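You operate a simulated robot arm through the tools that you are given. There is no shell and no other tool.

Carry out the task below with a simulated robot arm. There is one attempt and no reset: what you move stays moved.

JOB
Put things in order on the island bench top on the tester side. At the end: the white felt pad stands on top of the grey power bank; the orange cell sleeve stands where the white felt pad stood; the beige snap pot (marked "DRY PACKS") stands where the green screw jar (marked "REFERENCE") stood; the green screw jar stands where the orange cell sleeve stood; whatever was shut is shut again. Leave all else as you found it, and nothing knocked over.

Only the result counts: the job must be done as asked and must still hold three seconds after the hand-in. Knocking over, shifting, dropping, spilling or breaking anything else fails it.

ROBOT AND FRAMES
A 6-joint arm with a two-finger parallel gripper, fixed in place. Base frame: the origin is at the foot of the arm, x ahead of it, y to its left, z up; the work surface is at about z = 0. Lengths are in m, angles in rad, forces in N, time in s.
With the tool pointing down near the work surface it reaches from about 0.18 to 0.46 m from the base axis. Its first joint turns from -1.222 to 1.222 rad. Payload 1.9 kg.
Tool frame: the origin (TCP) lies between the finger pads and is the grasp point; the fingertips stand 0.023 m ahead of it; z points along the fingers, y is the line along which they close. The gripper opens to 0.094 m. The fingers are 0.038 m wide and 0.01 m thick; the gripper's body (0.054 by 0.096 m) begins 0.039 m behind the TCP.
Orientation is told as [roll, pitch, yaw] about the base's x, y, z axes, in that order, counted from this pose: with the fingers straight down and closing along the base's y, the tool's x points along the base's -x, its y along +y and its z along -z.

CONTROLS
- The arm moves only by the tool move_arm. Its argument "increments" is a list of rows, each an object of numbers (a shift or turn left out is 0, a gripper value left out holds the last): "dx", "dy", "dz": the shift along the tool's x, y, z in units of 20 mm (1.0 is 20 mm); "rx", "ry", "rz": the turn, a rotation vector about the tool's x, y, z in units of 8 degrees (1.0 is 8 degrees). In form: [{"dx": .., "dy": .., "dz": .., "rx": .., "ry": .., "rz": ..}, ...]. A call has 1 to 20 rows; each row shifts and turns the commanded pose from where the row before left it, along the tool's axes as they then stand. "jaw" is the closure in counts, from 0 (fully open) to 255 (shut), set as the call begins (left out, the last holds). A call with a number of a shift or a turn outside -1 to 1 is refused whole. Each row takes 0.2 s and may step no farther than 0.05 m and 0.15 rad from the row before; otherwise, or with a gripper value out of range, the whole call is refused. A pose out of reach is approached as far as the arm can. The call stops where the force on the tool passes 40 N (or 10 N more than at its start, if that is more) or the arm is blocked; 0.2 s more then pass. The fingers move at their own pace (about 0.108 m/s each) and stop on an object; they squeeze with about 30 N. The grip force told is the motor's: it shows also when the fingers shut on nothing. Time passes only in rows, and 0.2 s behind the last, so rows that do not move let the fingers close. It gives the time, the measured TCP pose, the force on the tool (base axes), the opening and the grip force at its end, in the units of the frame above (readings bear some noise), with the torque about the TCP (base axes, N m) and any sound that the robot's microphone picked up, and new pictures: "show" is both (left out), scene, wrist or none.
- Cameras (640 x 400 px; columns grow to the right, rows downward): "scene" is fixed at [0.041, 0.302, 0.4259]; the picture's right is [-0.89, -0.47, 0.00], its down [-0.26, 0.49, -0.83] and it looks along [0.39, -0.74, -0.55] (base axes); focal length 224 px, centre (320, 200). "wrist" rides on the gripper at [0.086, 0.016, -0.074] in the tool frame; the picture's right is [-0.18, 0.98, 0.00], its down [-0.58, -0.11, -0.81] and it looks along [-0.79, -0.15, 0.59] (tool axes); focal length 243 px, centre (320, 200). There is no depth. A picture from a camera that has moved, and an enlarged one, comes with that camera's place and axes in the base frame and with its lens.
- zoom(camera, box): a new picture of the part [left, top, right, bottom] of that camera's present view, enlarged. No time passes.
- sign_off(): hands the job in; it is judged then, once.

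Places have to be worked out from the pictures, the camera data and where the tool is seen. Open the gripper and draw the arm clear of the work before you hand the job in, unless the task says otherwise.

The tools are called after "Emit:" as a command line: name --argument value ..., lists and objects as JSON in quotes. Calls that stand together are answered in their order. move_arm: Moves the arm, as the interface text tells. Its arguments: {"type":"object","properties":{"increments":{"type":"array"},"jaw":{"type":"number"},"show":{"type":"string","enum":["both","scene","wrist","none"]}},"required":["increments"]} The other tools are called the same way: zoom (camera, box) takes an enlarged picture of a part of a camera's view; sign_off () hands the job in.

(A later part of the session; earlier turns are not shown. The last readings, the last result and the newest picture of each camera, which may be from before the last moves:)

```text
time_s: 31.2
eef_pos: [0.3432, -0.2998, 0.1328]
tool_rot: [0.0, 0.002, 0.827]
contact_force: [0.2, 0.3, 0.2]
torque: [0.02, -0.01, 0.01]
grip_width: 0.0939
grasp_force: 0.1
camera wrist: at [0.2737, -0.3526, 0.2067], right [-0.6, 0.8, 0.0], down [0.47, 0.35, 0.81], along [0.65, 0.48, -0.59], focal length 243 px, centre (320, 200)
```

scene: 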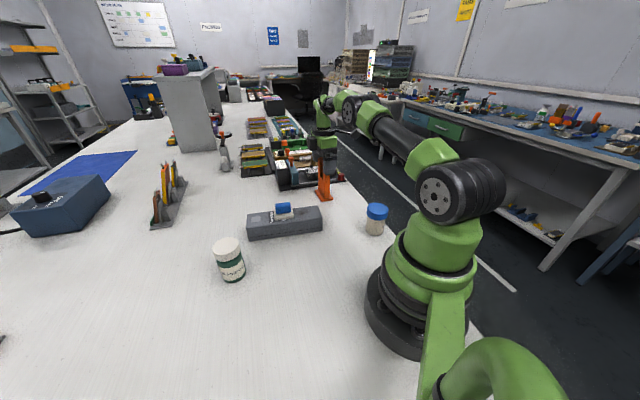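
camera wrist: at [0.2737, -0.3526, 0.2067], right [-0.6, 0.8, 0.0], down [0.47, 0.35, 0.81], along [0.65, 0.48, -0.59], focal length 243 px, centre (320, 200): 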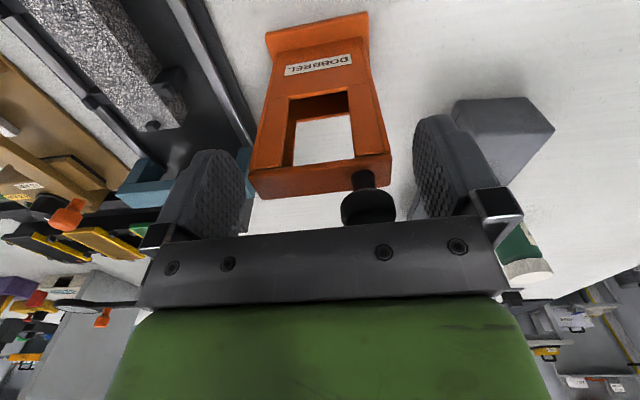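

The knob clears the gripper's body by over a centimetre, so I'll go 6 mm lower for more overlap, then close on the end faces.

Emit:
move_arm --increments '[{"dz": 0.3}, {}]' --show "none"

Emit:
move_arm --increments '[{}, {}, {}, {}]' --jaw 255

```text
time_s: 31.8
eef_pos: [0.3448, -0.2991, 0.1256]
tool_rot: [0.001, 0.0, 0.827]
contact_force: [0.3, 0.0, 0.7]
torque: [0.02, 0.0, 0.0]
grip_width: 0.0941
grasp_force: 0.2
```

```text
time_s: 32.8
eef_pos: [0.3458, -0.301, 0.1248]
tool_rot: [-0.001, 0.0, 0.826]
contact_force: [-0.6, 0.6, -0.2]
torque: [0.01, 0.0, 0.03]
grip_width: 0.0647
grasp_force: 29.6
camera wrist: at [0.2744, -0.3531, 0.2002], right [-0.6, 0.8, 0.0], down [0.47, 0.35, 0.81], along [0.65, 0.48, -0.59], focal length 243 px, centre (320, 200)
```

scene: 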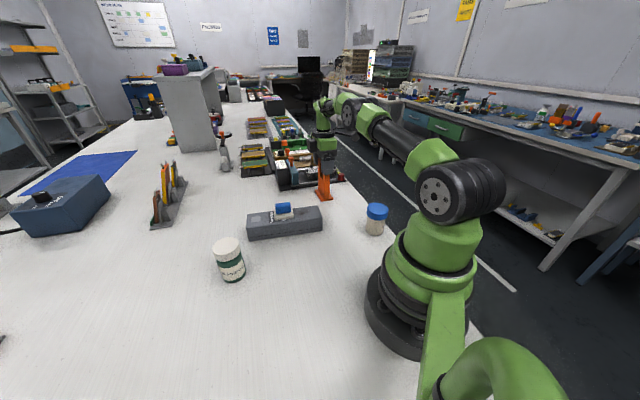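
wrist: 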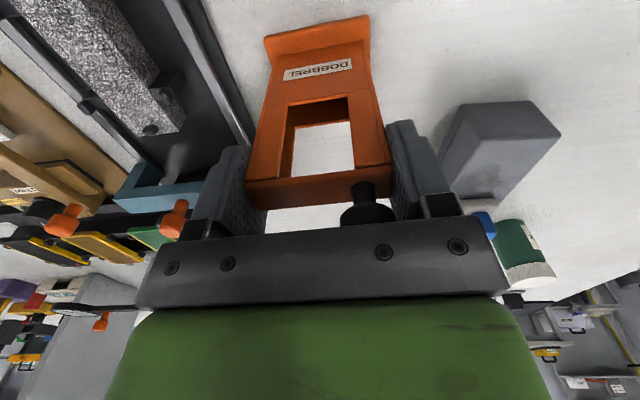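

The sleeve is gripped at 0.0647 m, with its place at about (0.345, -0.3005). I'll lift a few millimetres straight up, then rise while drawing inward (tool +y), away from the tester board.

Emit:
move_arm --increments '[{"dz": -0.3}, {"dz": -0.5, "dy": 0.2}, {"dz": -0.8, "dy": 0.8}, {"dz": -0.8, "dy": 0.8}]'

```text
time_s: 33.8
eef_pos: [0.3178, -0.2764, 0.1737]
tool_rot: [0.0, 0.001, 0.826]
contact_force: [-0.2, -0.1, -0.7]
torque: [-0.02, 0.02, -0.02]
grip_width: 0.0644
grasp_force: 30.2
camera wrist: at [0.2463, -0.3285, 0.2486], right [-0.6, 0.8, 0.0], down [0.47, 0.35, 0.81], along [0.65, 0.48, -0.59], focal length 243 px, centre (320, 200)
```

scene: 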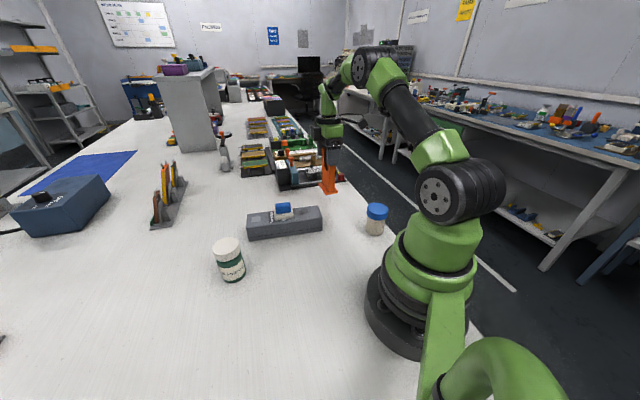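
wrist: 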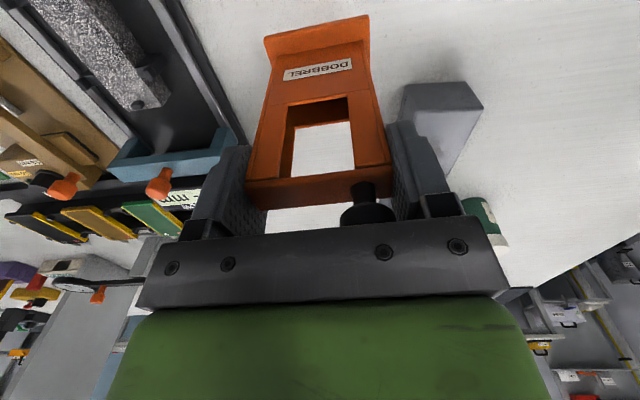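

The whole sleeve came up cleanly. I'll zoom to measure where its centre sits relative to the TCP, and continue rising inward.

Emit:
zoom --camera "wrist" --box '[220, 0, 440, 240]'

Emit:
move_arm --increments '[{"dz": -0.8, "dy": 0.8}, {"dz": -0.8, "dy": 0.8}, {"dz": -0.8, "dy": 0.8}, {"dz": -0.8, "dy": 0.8}, {}]' --show "scene"

```text
1.67 times, centred on (330, 120) of wrist
camera zoom: at [0.2463, -0.3285, 0.2486], right [-0.6, 0.8, 0.0], down [0.47, 0.35, 0.81], along [0.65, 0.48, -0.59], focal length 404 px, centre (303, 333)
```

zoom: 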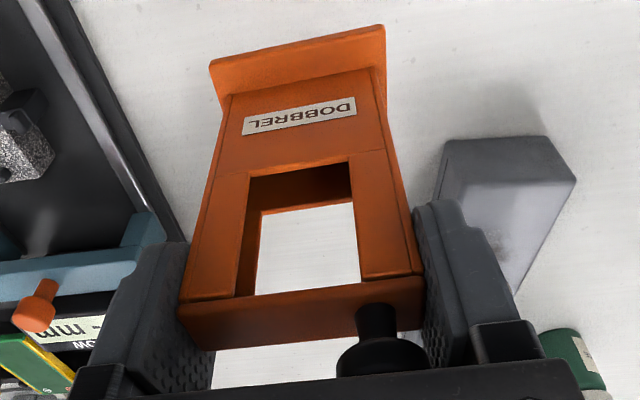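

```text
time_s: 35.0
eef_pos: [0.2701, -0.2341, 0.238]
tool_rot: [-0.001, 0.001, 0.824]
contact_force: [-0.4, 0.6, -0.6]
torque: [0.02, 0.01, 0.0]
grip_width: 0.0647
grasp_force: 29.8
```

scene: 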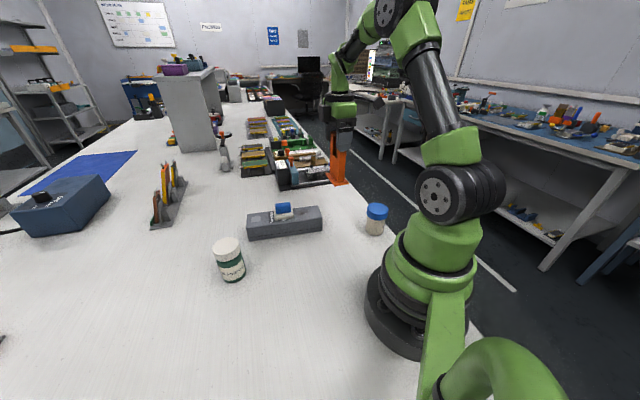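

The sleeve's centre coincides with the TCP to about 1 mm, and it hangs 0.11 m above the bench. I'll carry it across to above the pad's old place at (0.258, 0.1515).

Emit:
move_arm --increments '[{"dx": -0.9167, "dy": 0.902}, {"dx": -0.9167, "dy": 0.902}, {"dx": -0.9167, "dy": 0.902}, {"dx": -0.9167, "dy": 0.902}, {"dx": -0.9167, "dy": 0.902}, {"dx": -0.9167, "dy": 0.902}, {"dx": -0.9167, "dy": 0.902}, {"dx": -0.9167, "dy": 0.902}, {"dx": -0.9167, "dy": 0.902}, {"dx": -0.9167, "dy": 0.902}, {"dx": -0.9167, "dy": 0.902}, {"dx": -0.9167, "dy": 0.902}, {"dx": -0.9167, "dy": 0.902}, {"dx": -0.9167, "dy": 0.902}, {"dx": -0.9167, "dy": 0.902}, {}]'

```text
time_s: 38.4
eef_pos: [0.2599, 0.1542, 0.235]
tool_rot: [-0.001, -0.001, 0.824]
contact_force: [-0.5, 0.8, -0.6]
torque: [-0.01, -0.03, -0.04]
grip_width: 0.0645
grasp_force: 29.9
camera wrist: at [0.1887, 0.1001, 0.3106], right [-0.6, 0.8, 0.0], down [0.47, 0.35, 0.81], along [0.65, 0.48, -0.59], focal length 243 px, centre (320, 200)
```

scene: 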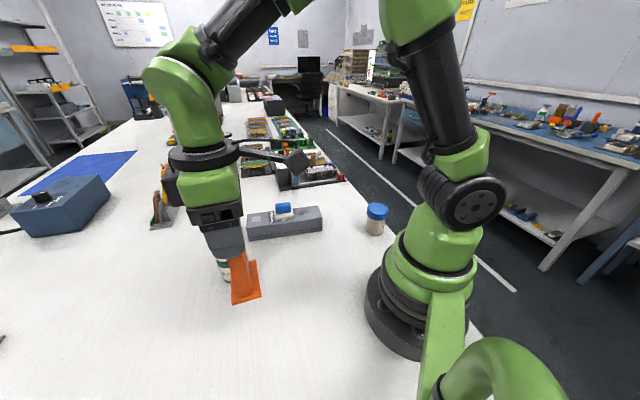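
wrist: 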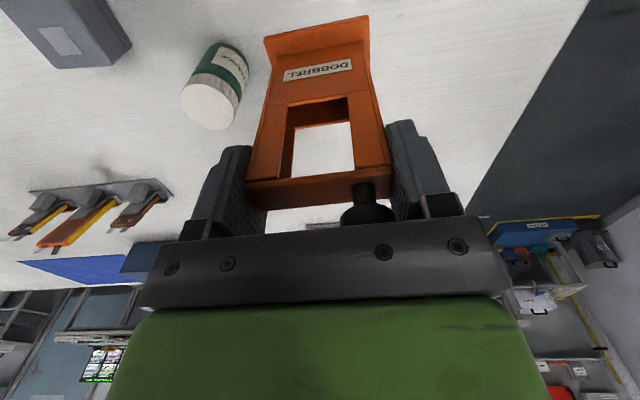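

Over the target, and the jar is well clear. I'll lower to a few millimetres above the bench.

Emit:
move_arm --increments '[{"dz": 0.9}, {"dz": 0.9}, {"dz": 0.9}, {"dz": 0.9}, {"dz": 0.9}, {"dz": 0.5}, {"dz": 0.1}, {}]'

Emit:
move_arm --increments '[{}]' --show "none"

```text
time_s: 40.2
eef_pos: [0.2587, 0.1529, 0.1352]
tool_rot: [0.001, 0.0, 0.826]
contact_force: [-0.7, -0.4, -1.3]
torque: [0.01, -0.01, 0.05]
grip_width: 0.0645
grasp_force: 30.0
camera wrist: at [0.1882, 0.0999, 0.2108], right [-0.6, 0.8, 0.0], down [0.47, 0.35, 0.81], along [0.65, 0.48, -0.59], focal length 243 px, centre (320, 200)
```

scene: 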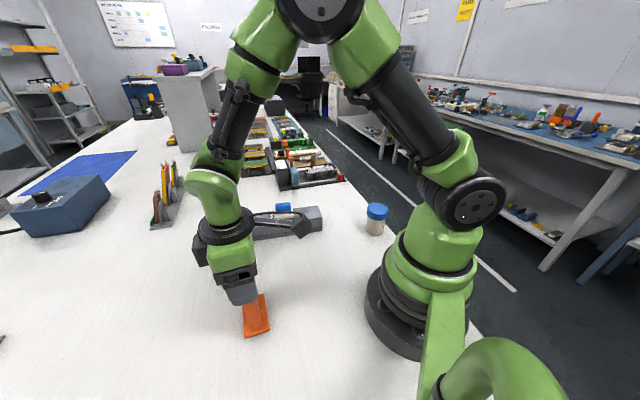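
wrist: 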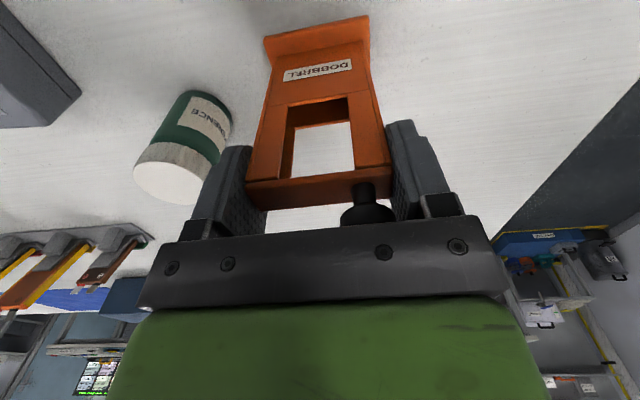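

```text
time_s: 40.6
eef_pos: [0.2602, 0.1532, 0.1355]
tool_rot: [-0.001, 0.001, 0.826]
contact_force: [-0.5, -0.5, -0.6]
torque: [0.05, 0.01, -0.01]
grip_width: 0.0644
grasp_force: 30.4
```

Average reading is (0.2597, 0.1532, 0.1353), so the bottom is about 10 mm up. I'll correct by 2 mm and lower further.

Emit:
move_arm --increments '[{"dx": 0.12, "dz": 0.2}, {"dz": 0.2}, {}]' --show "none"

Emit:
move_arm --increments '[{"dz": 0.06}, {}]' --show "none"

```text
time_s: 41.4
eef_pos: [0.2568, 0.1523, 0.1284]
tool_rot: [-0.001, 0.002, 0.825]
contact_force: [0.0, 0.3, -0.3]
torque: [-0.03, 0.0, 0.02]
grip_width: 0.0647
grasp_force: 30.1
```

```text
time_s: 42.0
eef_pos: [0.2566, 0.1528, 0.1261]
tool_rot: [0.0, -0.001, 0.825]
contact_force: [0.6, -0.7, 0.7]
torque: [0.02, 0.0, -0.04]
grip_width: 0.0645
grasp_force: 29.4
```

Still no contact at z ≈ 0.126. I'll creep down a millimetre at a time.

Emit:
move_arm --increments '[{"dz": 0.05}, {}]' --show "none"

```text
time_s: 42.6
eef_pos: [0.2573, 0.1512, 0.1252]
tool_rot: [0.002, 0.001, 0.825]
contact_force: [0.5, 0.0, -1.1]
torque: [-0.04, -0.04, 0.03]
grip_width: 0.0646
grasp_force: 29.4
```

Emit:
move_arm --increments '[{"dz": 0.05}, {}]' --show "none"

```text
time_s: 43.2
eef_pos: [0.2587, 0.1525, 0.1243]
tool_rot: [-0.001, -0.001, 0.826]
contact_force: [-5.1, -0.7, 14.1]
torque: [-0.3, 0.19, -0.13]
grip_width: 0.0647
grasp_force: 29.8
```

Contact: 14 N, so the sleeve stands on the bench. I'll open and then rise straight up until the fingers clear the knob.

Emit:
move_arm --increments '[{"dz": -0.02}, {}, {}, {}]' --jaw 0 --show "wrist"

Emit:
move_arm --increments '[{"dz": -0.5}, {"dz": -1}, {"dz": -1}, {"dz": -1}, {"dz": -1}, {"dz": -1}, {"dz": -1}, {}]'

```text
time_s: 44.2
eef_pos: [0.2568, 0.1515, 0.1249]
tool_rot: [0.001, 0.0, 0.825]
contact_force: [-0.3, 0.3, 0.5]
torque: [0.03, 0.02, -0.01]
grip_width: 0.0941
grasp_force: 0.1
camera wrist: at [0.1863, 0.0978, 0.2004], right [-0.6, 0.8, 0.0], down [0.47, 0.35, 0.81], along [0.65, 0.48, -0.59], focal length 243 px, centre (320, 200)
```

wrist: 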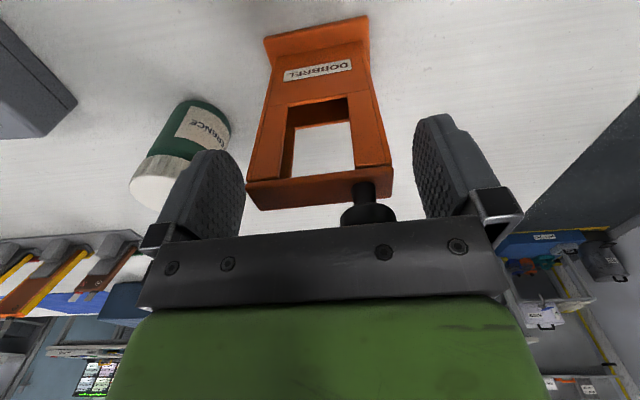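

```text
time_s: 46.0
eef_pos: [0.2568, 0.1505, 0.2554]
tool_rot: [0.0, -0.001, 0.824]
contact_force: [0.7, -0.2, -0.5]
torque: [-0.04, -0.03, 0.03]
grip_width: 0.0938
grasp_force: 0.1
camera wrist: at [0.1857, 0.0971, 0.3307], right [-0.6, 0.8, 0.0], down [0.47, 0.35, 0.81], along [0.65, 0.48, -0.59], focal length 243 px, centre (320, 200)
```

scene: 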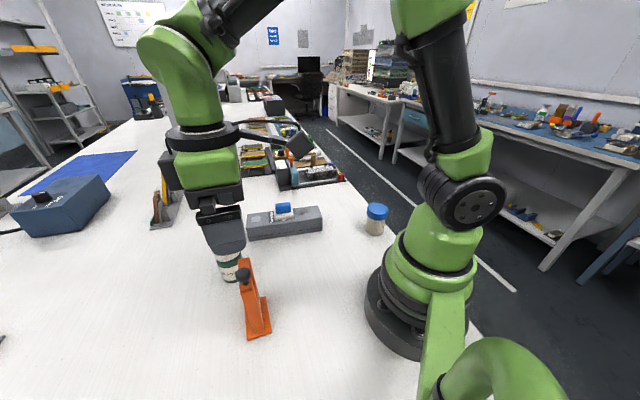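
wrist: 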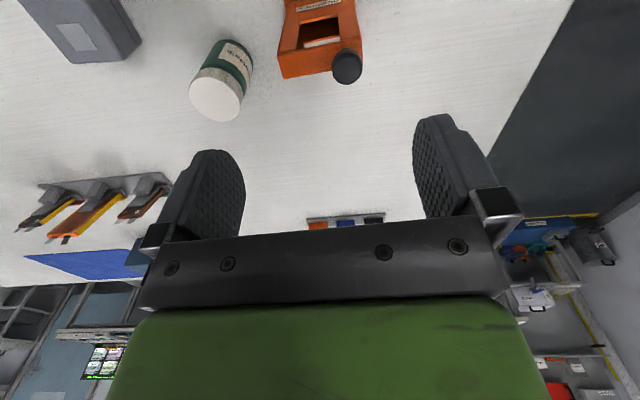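

The sleeve stands at the pad's old place. Next the jar: I'll zoom on it to measure its position, size and lid.

Emit:
zoom --camera "wrist" --box '[160, 20, 288, 140]'

Emit:
zoom --camera "scene" --box '[200, 220, 300, 350]'

```text
3.33 times, centred on (224, 80) of wrist
camera zoom: at [0.1857, 0.0971, 0.3307], right [-0.6, 0.8, 0.0], down [0.47, 0.35, 0.81], along [0.65, 0.48, -0.59], focal length 809 px, centre (640, 600)
```

zoom: 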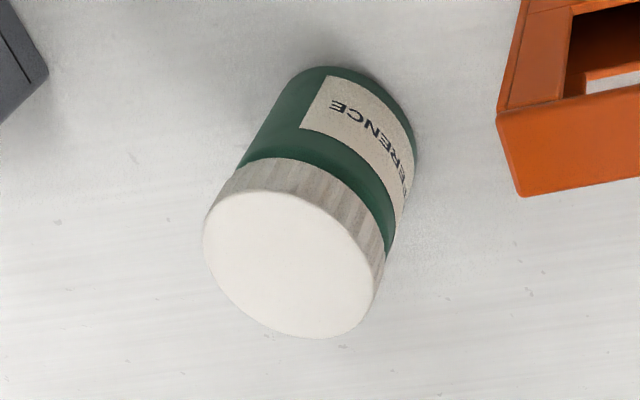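

```text
3.08 times, centred on (250, 285) of scene
camera zoom: at [0.041, 0.302, 0.4259], right [-0.89, -0.47, 0.0], down [-0.26, 0.49, -0.83], along [0.39, -0.74, -0.55], focal length 689 px, centre (535, -62)
```

zoom: 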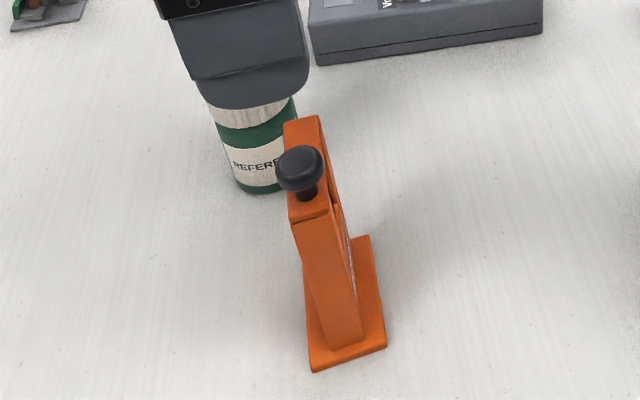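

The jar is at about (0.373, 0.096), its lid is 0.056 m across, and its top is near z = 0.087. I'll move over it at height, keeping the camera side away from the sleeve, then come down to z ≈ 0.15 and check alignment.

Emit:
move_arm --increments '[{"dx": -0.278, "dy": -0.873}, {"dx": -0.278, "dy": -0.873}, {"dx": -0.278, "dy": -0.873}, {"dx": -0.278, "dy": -0.873}, {"dx": -0.278, "dy": -0.873}, {"dx": -0.278, "dy": -0.873}, {"dx": -0.278, "dy": -0.873}, {"dz": 0.875}, {"dz": 0.875}, {"dz": 0.875}, {"dz": 0.875}, {"dz": 0.875}, {"dz": 0.875}, {}]'

```text
time_s: 49.0
eef_pos: [0.3742, 0.0975, 0.1492]
tool_rot: [-0.001, 0.0, 0.826]
contact_force: [0.0, 0.0, 0.0]
torque: [-0.01, 0.05, 0.0]
grip_width: 0.0939
grasp_force: 0.1
camera wrist: at [0.3032, 0.0436, 0.2245], right [-0.6, 0.8, 0.0], down [0.47, 0.35, 0.81], along [0.65, 0.48, -0.59], focal length 243 px, centre (320, 200)
```

scene: 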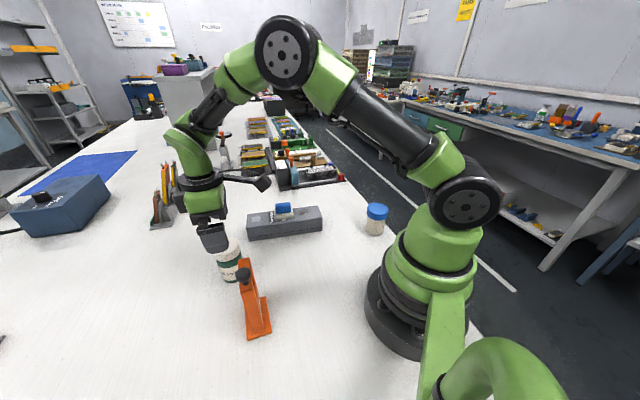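
wrist: 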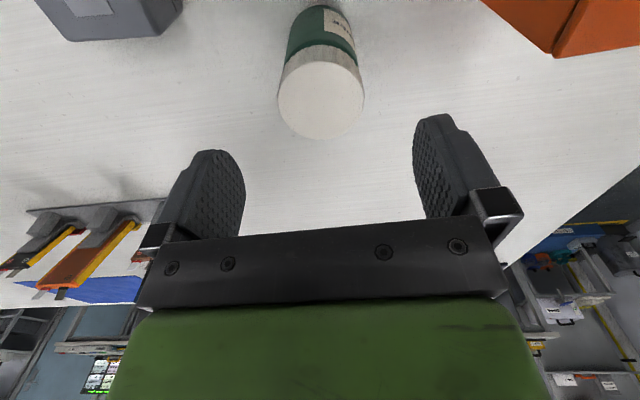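

The lid is centred between the fingers within 2–3 mm. I'll correct by 2.4 mm and descend to z ≈ 0.065.

Emit:
move_arm --increments '[{"dx": 0.12, "dz": 0.8}, {"dz": 0.9}, {"dz": 0.9}, {"dz": 0.9}, {"dz": 0.7}, {}]'

```text
time_s: 50.4
eef_pos: [0.3712, 0.0939, 0.0666]
tool_rot: [0.0, 0.0, 0.825]
contact_force: [1.2, -0.2, 0.2]
torque: [-0.01, 0.01, 0.0]
grip_width: 0.094
grasp_force: 0.0
camera wrist: at [0.3006, 0.0413, 0.142], right [-0.6, 0.8, 0.0], down [0.47, 0.35, 0.81], along [0.65, 0.48, -0.59], focal length 243 px, centre (320, 200)
```

scene: 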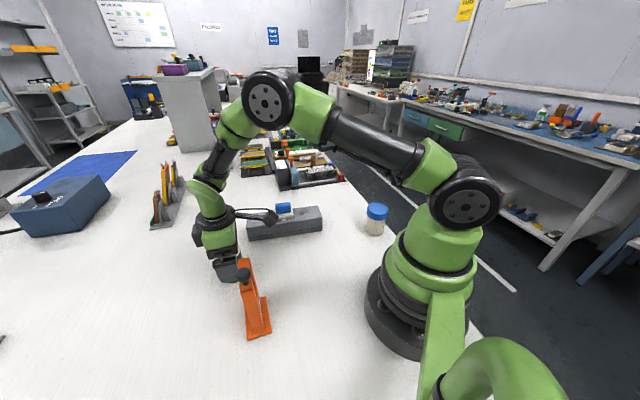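
wrist: 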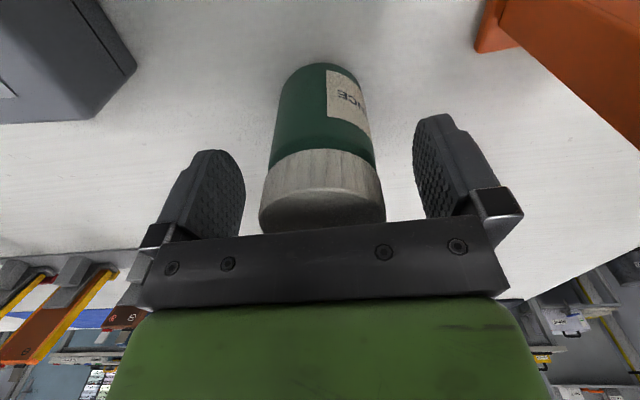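

The jar's lid band is between the fingers with the gripper body clear above it. Closing on it.

Emit:
move_arm --increments '[{}, {}, {}, {}]' --jaw 255 --show "wrist"

```text
time_s: 51.4
eef_pos: [0.3717, 0.0949, 0.066]
tool_rot: [0.0, 0.001, 0.826]
contact_force: [0.8, -0.8, 0.0]
torque: [-0.02, -0.03, 0.0]
grip_width: 0.0513
grasp_force: 30.3
camera wrist: at [0.3006, 0.0412, 0.1421], right [-0.6, 0.8, 0.0], down [0.47, 0.35, 0.81], along [0.65, 0.48, -0.59], focal length 243 px, centre (320, 200)
```

wrist: 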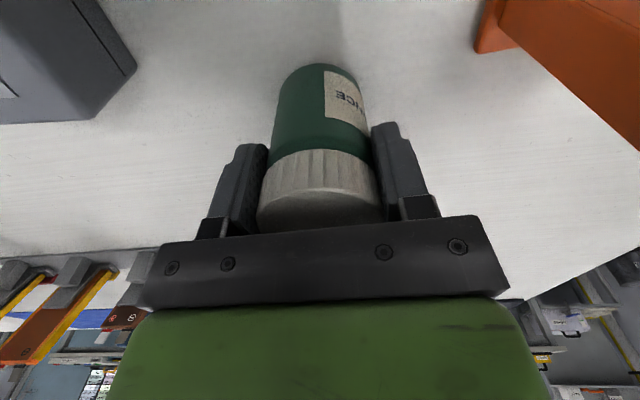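

Gripped at 0.0513 m; the jar's place works out to (0.373, 0.096). I'll lift 20 mm and check that the jar comes up whole.

Emit:
move_arm --increments '[{"dz": -0.3}, {"dz": -0.7}, {}]'

```text
time_s: 52.2
eef_pos: [0.3727, 0.0945, 0.0869]
tool_rot: [0.001, 0.001, 0.827]
contact_force: [0.7, -0.9, -1.2]
torque: [0.0, 0.01, 0.02]
grip_width: 0.0512
grasp_force: 29.5
camera wrist: at [0.3016, 0.0412, 0.163], right [-0.6, 0.8, 0.0], down [0.47, 0.35, 0.81], along [0.65, 0.48, -0.59], focal length 243 px, centre (320, 200)
```

scene: 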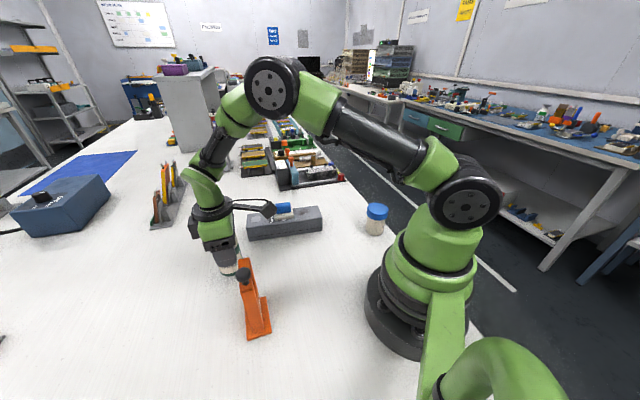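
wrist: 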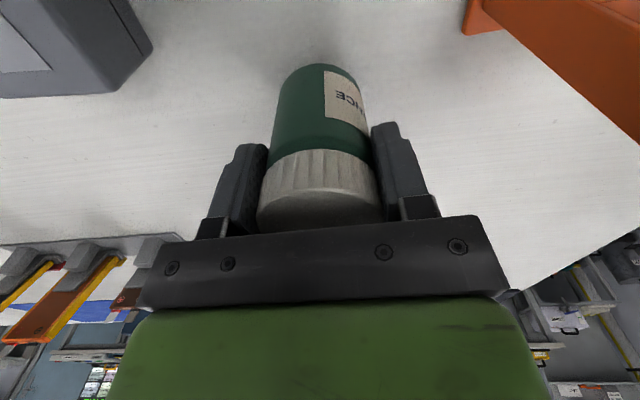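

The jar lifts as one piece. I'll raise it to z ≈ 0.20 (jar bottom at 0.13), then carry it over the bank and pad towards the sleeve's old place, stopping short of it at (0.30, -0.25).

Emit:
move_arm --increments '[{"dz": -0.94}, {"dz": -0.94}, {"dz": -0.94}, {"dz": -0.94}, {"dz": -0.94}, {"dz": -0.94}, {}]' --show "none"

Emit:
move_arm --increments '[{"dx": 0.946, "dy": -0.564}, {"dx": 0.946, "dy": -0.564}, {"dx": 0.946, "dy": -0.564}, {"dx": 0.946, "dy": -0.564}, {"dx": 0.946, "dy": -0.564}, {"dx": 0.946, "dy": -0.564}, {"dx": 0.946, "dy": -0.564}, {"dx": 0.946, "dy": -0.564}, {"dx": 0.946, "dy": -0.564}, {"dx": 0.946, "dy": -0.564}, {"dx": 0.946, "dy": -0.564}, {"dx": 0.946, "dy": -0.564}, {"dx": 0.946, "dy": -0.564}, {"dx": 0.946, "dy": -0.564}, {"dx": 0.946, "dy": -0.564}, {"dx": 0.946, "dy": -0.564}, {}]'

```text
time_s: 53.8
eef_pos: [0.3713, 0.0945, 0.1986]
tool_rot: [0.001, -0.001, 0.827]
contact_force: [-0.5, 0.2, -1.6]
torque: [-0.03, 0.01, -0.02]
grip_width: 0.0511
grasp_force: 30.0
```

```text
time_s: 57.4
eef_pos: [0.3009, -0.2506, 0.2008]
tool_rot: [0.0, -0.001, 0.827]
contact_force: [0.8, 0.4, -1.5]
torque: [0.03, -0.03, 0.03]
grip_width: 0.0512
grasp_force: 30.2
camera wrist: at [0.2289, -0.304, 0.2758], right [-0.6, 0.8, 0.0], down [0.47, 0.35, 0.81], along [0.65, 0.48, -0.59], focal length 243 px, centre (320, 200)
```

scene: 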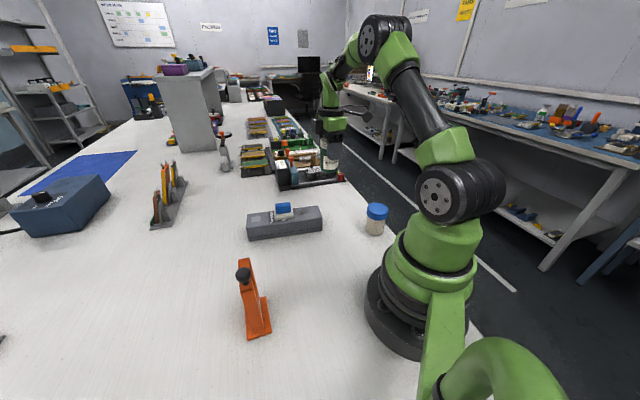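
wrist: 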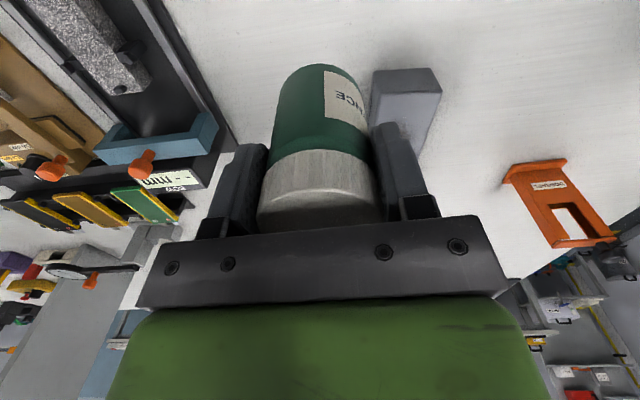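

Just inward of the target. I'll descend while moving out to the sleeve's old place, stopping with the jar about 25 mm above the bench.

Emit:
move_arm --increments '[{"dz": 0.9}, {"dz": 0.9}, {"dz": 0.9, "dx": 0.1125, "dy": -0.833}, {"dz": 0.9, "dx": 0.1125, "dy": -0.833}, {"dz": 0.9, "dx": 0.1125, "dy": -0.833}, {"dz": 0.9, "dx": 0.1125, "dy": -0.833}, {}]'

Emit:
move_arm --increments '[{}]' --show "none"

```text
time_s: 59.0
eef_pos: [0.3419, -0.3017, 0.0923]
tool_rot: [0.002, -0.001, 0.828]
contact_force: [-0.3, 0.5, -1.9]
torque: [0.0, -0.02, 0.0]
grip_width: 0.0511
grasp_force: 29.8
camera wrist: at [0.2716, -0.3547, 0.168], right [-0.6, 0.8, 0.0], down [0.47, 0.35, 0.81], along [0.65, 0.48, -0.59], focal length 243 px, centre (320, 200)
```

scene: 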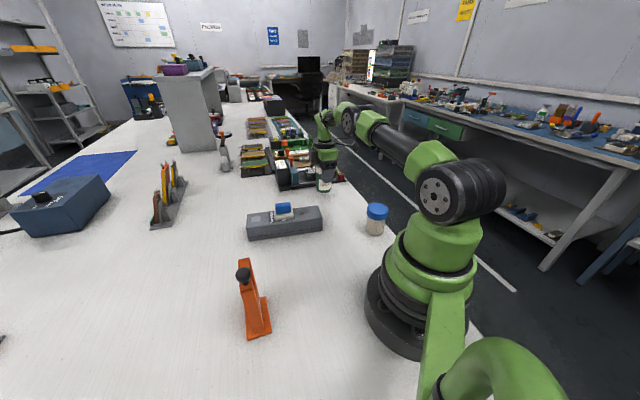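
wrist: 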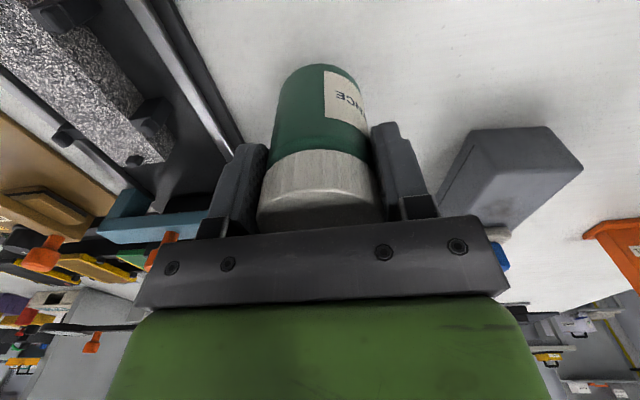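

```text
time_s: 59.4
eef_pos: [0.3426, -0.3005, 0.0927]
tool_rot: [-0.001, 0.0, 0.824]
contact_force: [0.6, 0.0, -2.7]
torque: [0.03, 0.0, 0.01]
grip_width: 0.0516
grasp_force: 30.3
```

The jar is over the target with clear surroundings. I'll trim 1.6 mm and lower to just above the bench.

Emit:
move_arm --increments '[{"dz": 0.6, "dy": -0.08}, {"dz": 0.5}, {"dz": 0.1}, {}]' --show "none"

Emit:
move_arm --increments '[{"dz": 0.05}, {}]' --show "none"

```text
time_s: 60.4
eef_pos: [0.3444, -0.3027, 0.0676]
tool_rot: [0.0, -0.002, 0.825]
contact_force: [0.1, 0.3, -2.5]
torque: [0.03, 0.0, 0.01]
grip_width: 0.0511
grasp_force: 29.9
```

```text
time_s: 61.0
eef_pos: [0.3437, -0.3026, 0.0665]
tool_rot: [0.0, 0.0, 0.826]
contact_force: [0.6, -0.4, -1.1]
torque: [0.03, 0.01, 0.01]
grip_width: 0.051
grasp_force: 30.2
```

No contact yet at z = 0.0665. I'll creep down another millimetre.

Emit:
move_arm --increments '[{"dz": 0.05}, {}]' --show "none"

```text
time_s: 61.6
eef_pos: [0.346, -0.305, 0.0667]
tool_rot: [-0.002, 0.0, 0.826]
contact_force: [-5.0, 4.2, 16.4]
torque: [0.3, 0.36, -0.06]
grip_width: 0.0511
grasp_force: 30.1
```

Contact at 16 N, so the jar stands on the bench. I'll release and rise straight up, then look.

Emit:
move_arm --increments '[{"dz": -0.03}, {}, {}, {}]' --jaw 0 --show "wrist"

Emit:
move_arm --increments '[{"dz": -0.5}, {"dz": -1}, {"dz": -1}, {"dz": -1}, {"dz": -1}, {}]'

```text
time_s: 62.6
eef_pos: [0.3439, -0.304, 0.0664]
tool_rot: [0.001, 0.0, 0.826]
contact_force: [0.0, 0.2, 0.1]
torque: [0.0, 0.03, -0.02]
grip_width: 0.0942
grasp_force: 0.1
camera wrist: at [0.2729, -0.3567, 0.1414], right [-0.6, 0.8, 0.0], down [0.47, 0.35, 0.81], along [0.65, 0.48, -0.59], focal length 243 px, centre (320, 200)
```

wrist: 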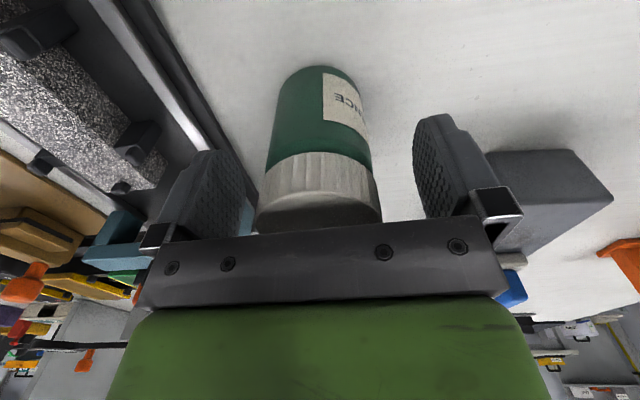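

```text
time_s: 64.0
eef_pos: [0.3418, -0.3028, 0.1558]
tool_rot: [0.0, -0.001, 0.824]
contact_force: [-0.2, -0.2, 0.6]
torque: [-0.01, 0.03, 0.0]
grip_width: 0.0941
grasp_force: 0.0
camera wrist: at [0.271, -0.3559, 0.2308], right [-0.6, 0.8, 0.0], down [0.47, 0.35, 0.81], along [0.65, 0.48, -0.59], focal length 243 px, centre (320, 200)
```

scene: 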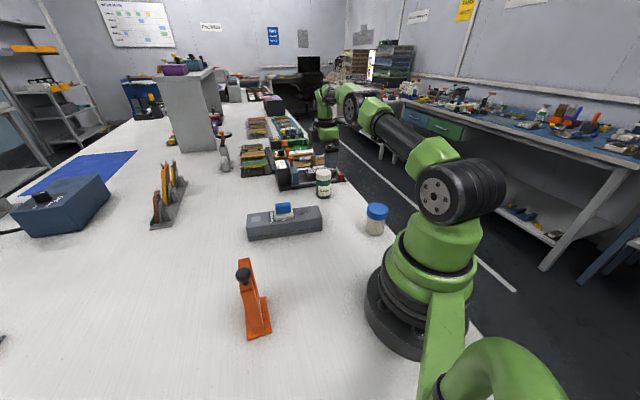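
wrist: 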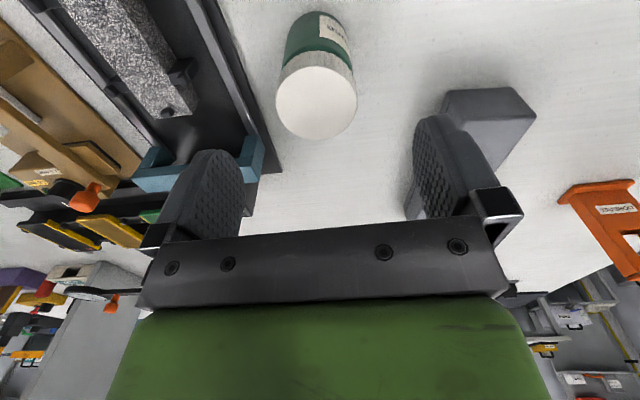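

The jar stands where the sleeve was and nothing else has moved. Next the pot: I'll move above its estimated place (0.128, -0.198) at z ≈ 0.18 and look.

Emit:
move_arm --increments '[{"dz": -0.6}, {"dx": 0.285, "dy": 0.95, "dz": -0.06}, {"dx": 0.285, "dy": 0.95, "dz": -0.06}, {"dx": 0.285, "dy": 0.95, "dz": -0.06}, {"dx": 0.285, "dy": 0.95, "dz": -0.06}, {"dx": 0.285, "dy": 0.95, "dz": -0.06}, {"dx": 0.285, "dy": 0.95, "dz": -0.06}, {"dx": 0.285, "dy": 0.95, "dz": -0.06}, {"dx": 0.285, "dy": 0.95, "dz": -0.06}, {"dx": 0.285, "dy": 0.95, "dz": -0.06}, {"dx": 0.285, "dy": 0.95, "dz": -0.06}, {"dx": 0.285, "dy": 0.95}, {"dx": 0.285, "dy": 0.95}, {}]'

```text
time_s: 67.0
eef_pos: [0.1311, -0.197, 0.1806]
tool_rot: [0.0, 0.0, 0.826]
contact_force: [-0.2, -0.6, 0.3]
torque: [0.04, 0.01, -0.02]
grip_width: 0.094
grasp_force: 0.1
camera wrist: at [0.0602, -0.2506, 0.2567], right [-0.6, 0.8, 0.0], down [0.47, 0.35, 0.81], along [0.65, 0.48, -0.59], focal length 243 px, centre (320, 200)
```

scene: 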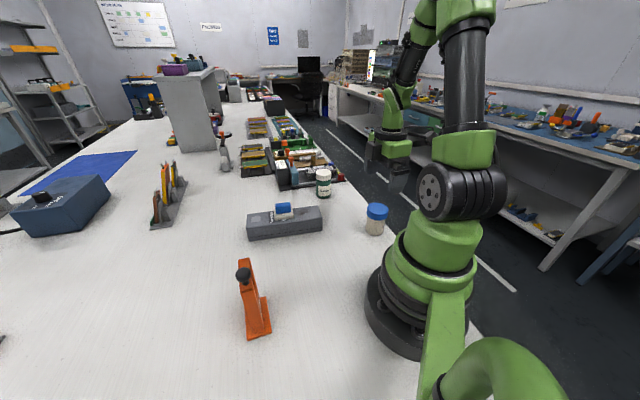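
wrist: 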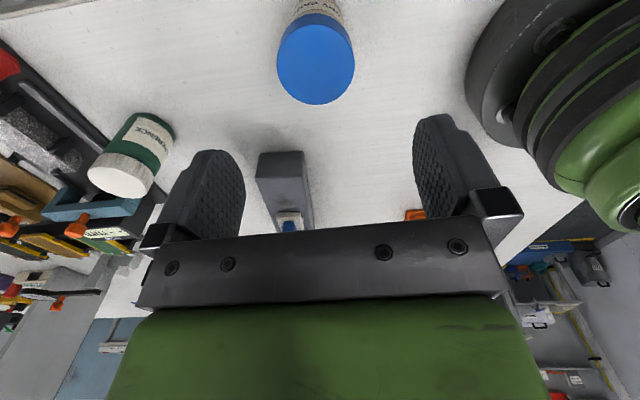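

The pot is between the fingers, and the robot's own base plate is about 8 cm clear of the right finger. I'll zoom to measure the pot.

Emit:
zoom --camera "wrist" --box '[256, 0, 384, 120]'

Emit:
zoom --camera "scene" --box '[340, 190, 420, 240]'

```text
3.33 times, centred on (320, 60) of wrist
camera zoom: at [0.0602, -0.2506, 0.2567], right [-0.6, 0.8, 0.0], down [0.47, 0.35, 0.81], along [0.65, 0.48, -0.59], focal length 809 px, centre (320, 667)
```

zoom: 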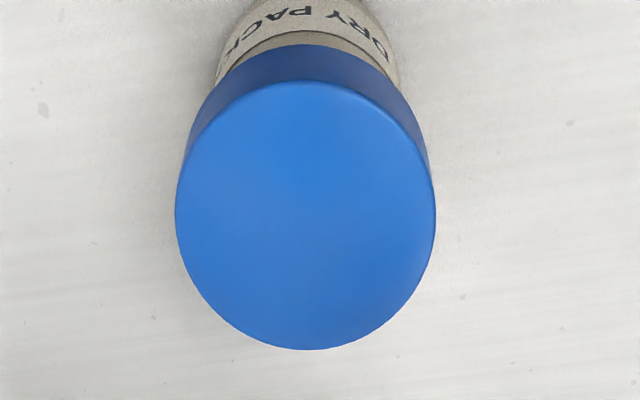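

```text
8.00 times, centred on (380, 215) of scene
camera zoom: at [0.041, 0.302, 0.4259], right [-0.89, -0.47, 0.0], down [-0.26, 0.49, -0.83], along [0.39, -0.74, -0.55], focal length 1791 px, centre (-160, 80)
```

zoom: 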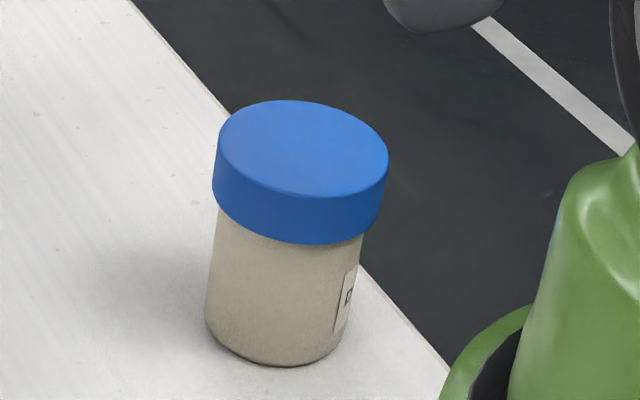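

The label "DRY PACKS" confirms the pot. It's about 7 mm off along tool x, so I'll correct and descend partway for a check.

Emit:
move_arm --increments '[{"dx": 0.375, "dy": -0.1}, {"dz": 0.9}, {"dz": 0.9}, {"dz": 0.5}, {}]' --show "wrist"

```text
time_s: 68.2
eef_pos: [0.1287, -0.2055, 0.1352]
tool_rot: [-0.001, 0.0, 0.826]
contact_force: [-0.7, 0.2, 0.2]
torque: [-0.01, -0.03, 0.01]
grip_width: 0.0942
grasp_force: 0.1
camera wrist: at [0.0578, -0.2585, 0.2104], right [-0.6, 0.8, 0.0], down [0.47, 0.35, 0.81], along [0.65, 0.48, -0.59], focal length 243 px, centre (320, 200)
```

wrist: 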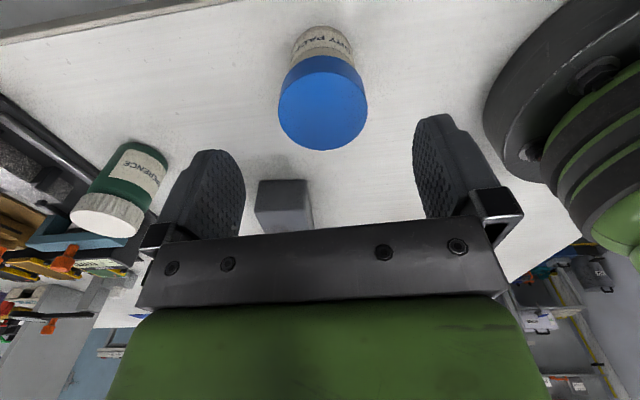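

Emit:
zoom --camera "wrist" --box '[256, 15, 400, 165]'

```text
2.67 times, centred on (328, 90) of wrist
camera zoom: at [0.0578, -0.2585, 0.2104], right [-0.6, 0.8, 0.0], down [0.47, 0.35, 0.81], along [0.65, 0.48, -0.59], focal length 647 px, centre (299, 493)
```

zoom: 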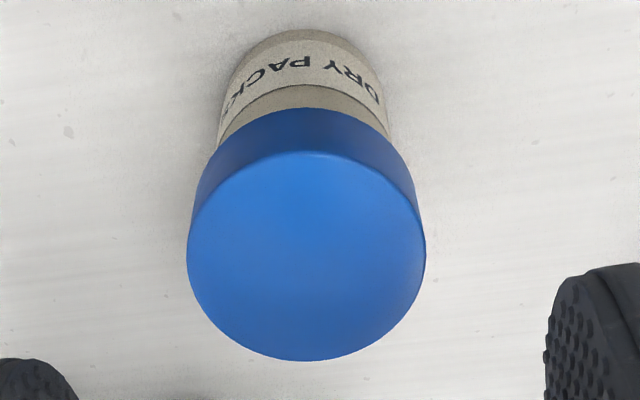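

Two views give the pot's axis at roughly 5 mm towards tool -x, with its top near 0.07–0.076. I'll shift 4 mm and descend to z ≈ 0.075 for a closer look.

Emit:
move_arm --increments '[{"dx": -0.2, "dz": 0.5}, {"dz": 0.9}, {"dz": 0.9}, {"dz": 0.6}, {}]' --show "both"

```text
time_s: 69.4
eef_pos: [0.1303, -0.202, 0.0748]
tool_rot: [0.0, 0.0, 0.826]
contact_force: [-0.1, -0.4, 0.3]
torque: [-0.01, 0.02, -0.02]
grip_width: 0.094
grasp_force: 0.0
camera wrist: at [0.0591, -0.255, 0.1506], right [-0.6, 0.8, 0.0], down [0.47, 0.35, 0.81], along [0.65, 0.48, -0.59], focal length 243 px, centre (320, 200)
```

scene: 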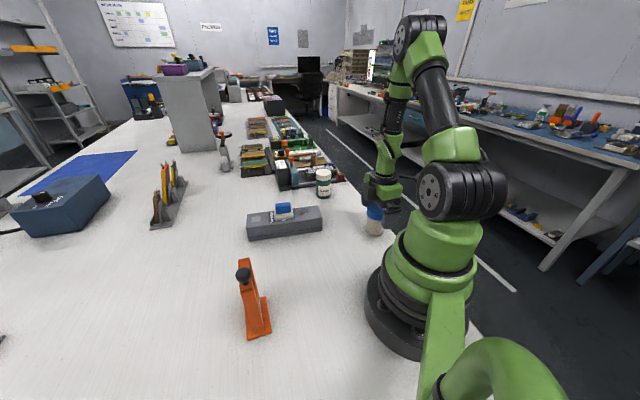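
wrist: 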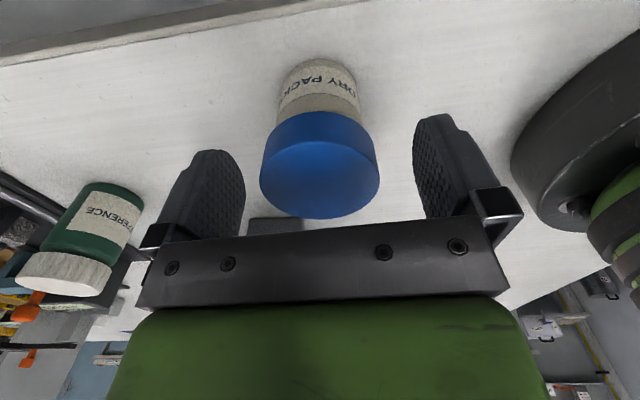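

Emit:
zoom --camera "wrist" --box '[224, 40, 416, 240]'

```text
2.00 times, centred on (320, 140) of wrist
camera zoom: at [0.0591, -0.255, 0.1506], right [-0.6, 0.8, 0.0], down [0.47, 0.35, 0.81], along [0.65, 0.48, -0.59], focal length 485 px, centre (320, 320)
```

zoom: 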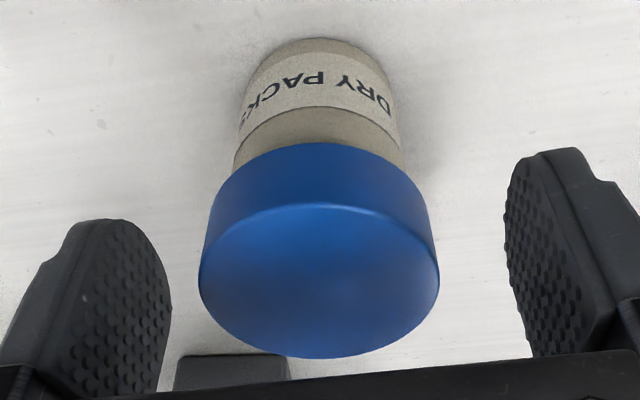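

The pot is centred within 3 mm, with its top at about 0.072. I'll trim 2 mm, descend to z ≈ 0.052 and close on it.

Emit:
move_arm --increments '[{"dx": -0.1, "dz": 0.4}, {"dz": 0.7}, {}]' --show "none"

Emit:
move_arm --increments '[{}, {}, {}, {}]' --jaw 255 --show "both"

```text
time_s: 70.2
eef_pos: [0.1306, -0.199, 0.0534]
tool_rot: [0.0, 0.0, 0.825]
contact_force: [0.2, -0.7, 1.2]
torque: [0.0, -0.01, 0.0]
grip_width: 0.094
grasp_force: 0.0
```

```text
time_s: 71.2
eef_pos: [0.1316, -0.2017, 0.0541]
tool_rot: [0.0, 0.001, 0.826]
contact_force: [0.1, 0.3, -0.8]
torque: [0.02, 0.01, 0.0]
grip_width: 0.0545
grasp_force: 29.6
camera wrist: at [0.0605, -0.2537, 0.1292], right [-0.6, 0.8, 0.0], down [0.47, 0.35, 0.81], along [0.65, 0.48, -0.59], focal length 243 px, centre (320, 200)
```

scene: 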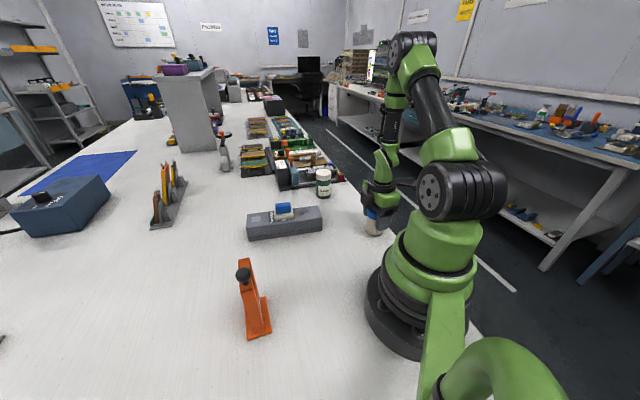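
wrist: 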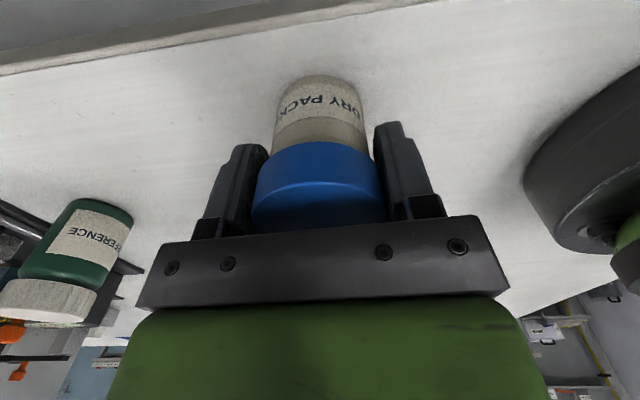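

Gripped at 0.0545 m on the cap. I'll lift only 8 mm gently and check that the body follows its cap.

Emit:
move_arm --increments '[{"dz": -0.1}, {"dz": -0.15}, {"dz": -0.15}, {}]' --show "both"

Emit:
zoom --camera "wrist" --box '[224, 40, 416, 240]'

Emit:
zoom --camera "scene" --box '[340, 190, 420, 240]'

```text
time_s: 72.2
eef_pos: [0.1322, -0.2003, 0.0619]
tool_rot: [-0.001, -0.001, 0.826]
contact_force: [0.6, 0.0, -0.5]
torque: [0.01, 0.03, -0.01]
grip_width: 0.0542
grasp_force: 30.0
camera wrist: at [0.061, -0.2539, 0.1367], right [-0.6, 0.8, 0.0], down [0.47, 0.35, 0.81], along [0.65, 0.48, -0.59], focal length 243 px, centre (320, 200)
```

scene: 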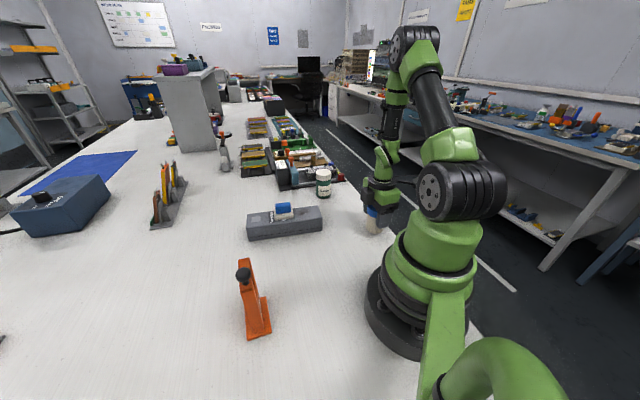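
wrist: 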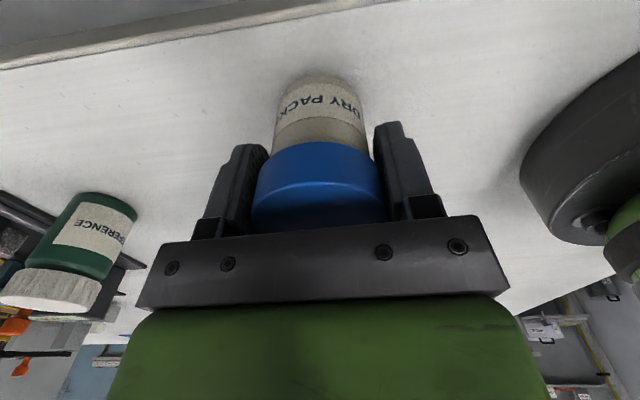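

```text
2.00 times, centred on (320, 140) of wrist
camera zoom: at [0.061, -0.2539, 0.1367], right [-0.6, 0.8, 0.0], down [0.47, 0.35, 0.81], along [0.65, 0.48, -0.59], focal length 485 px, centre (320, 320)
```

zoom: 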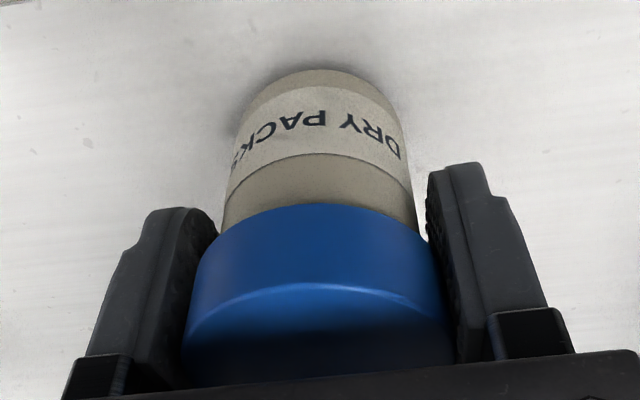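

```text
8.00 times, centred on (380, 215) of scene
camera zoom: at [0.041, 0.302, 0.4259], right [-0.89, -0.47, 0.0], down [-0.26, 0.49, -0.83], along [0.39, -0.74, -0.55], focal length 1791 px, centre (-160, 80)
```

zoom: 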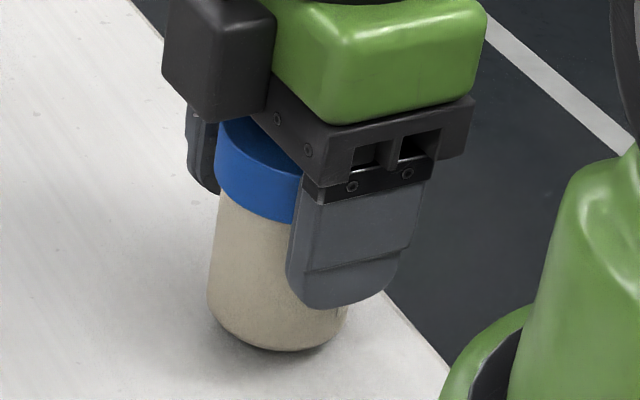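

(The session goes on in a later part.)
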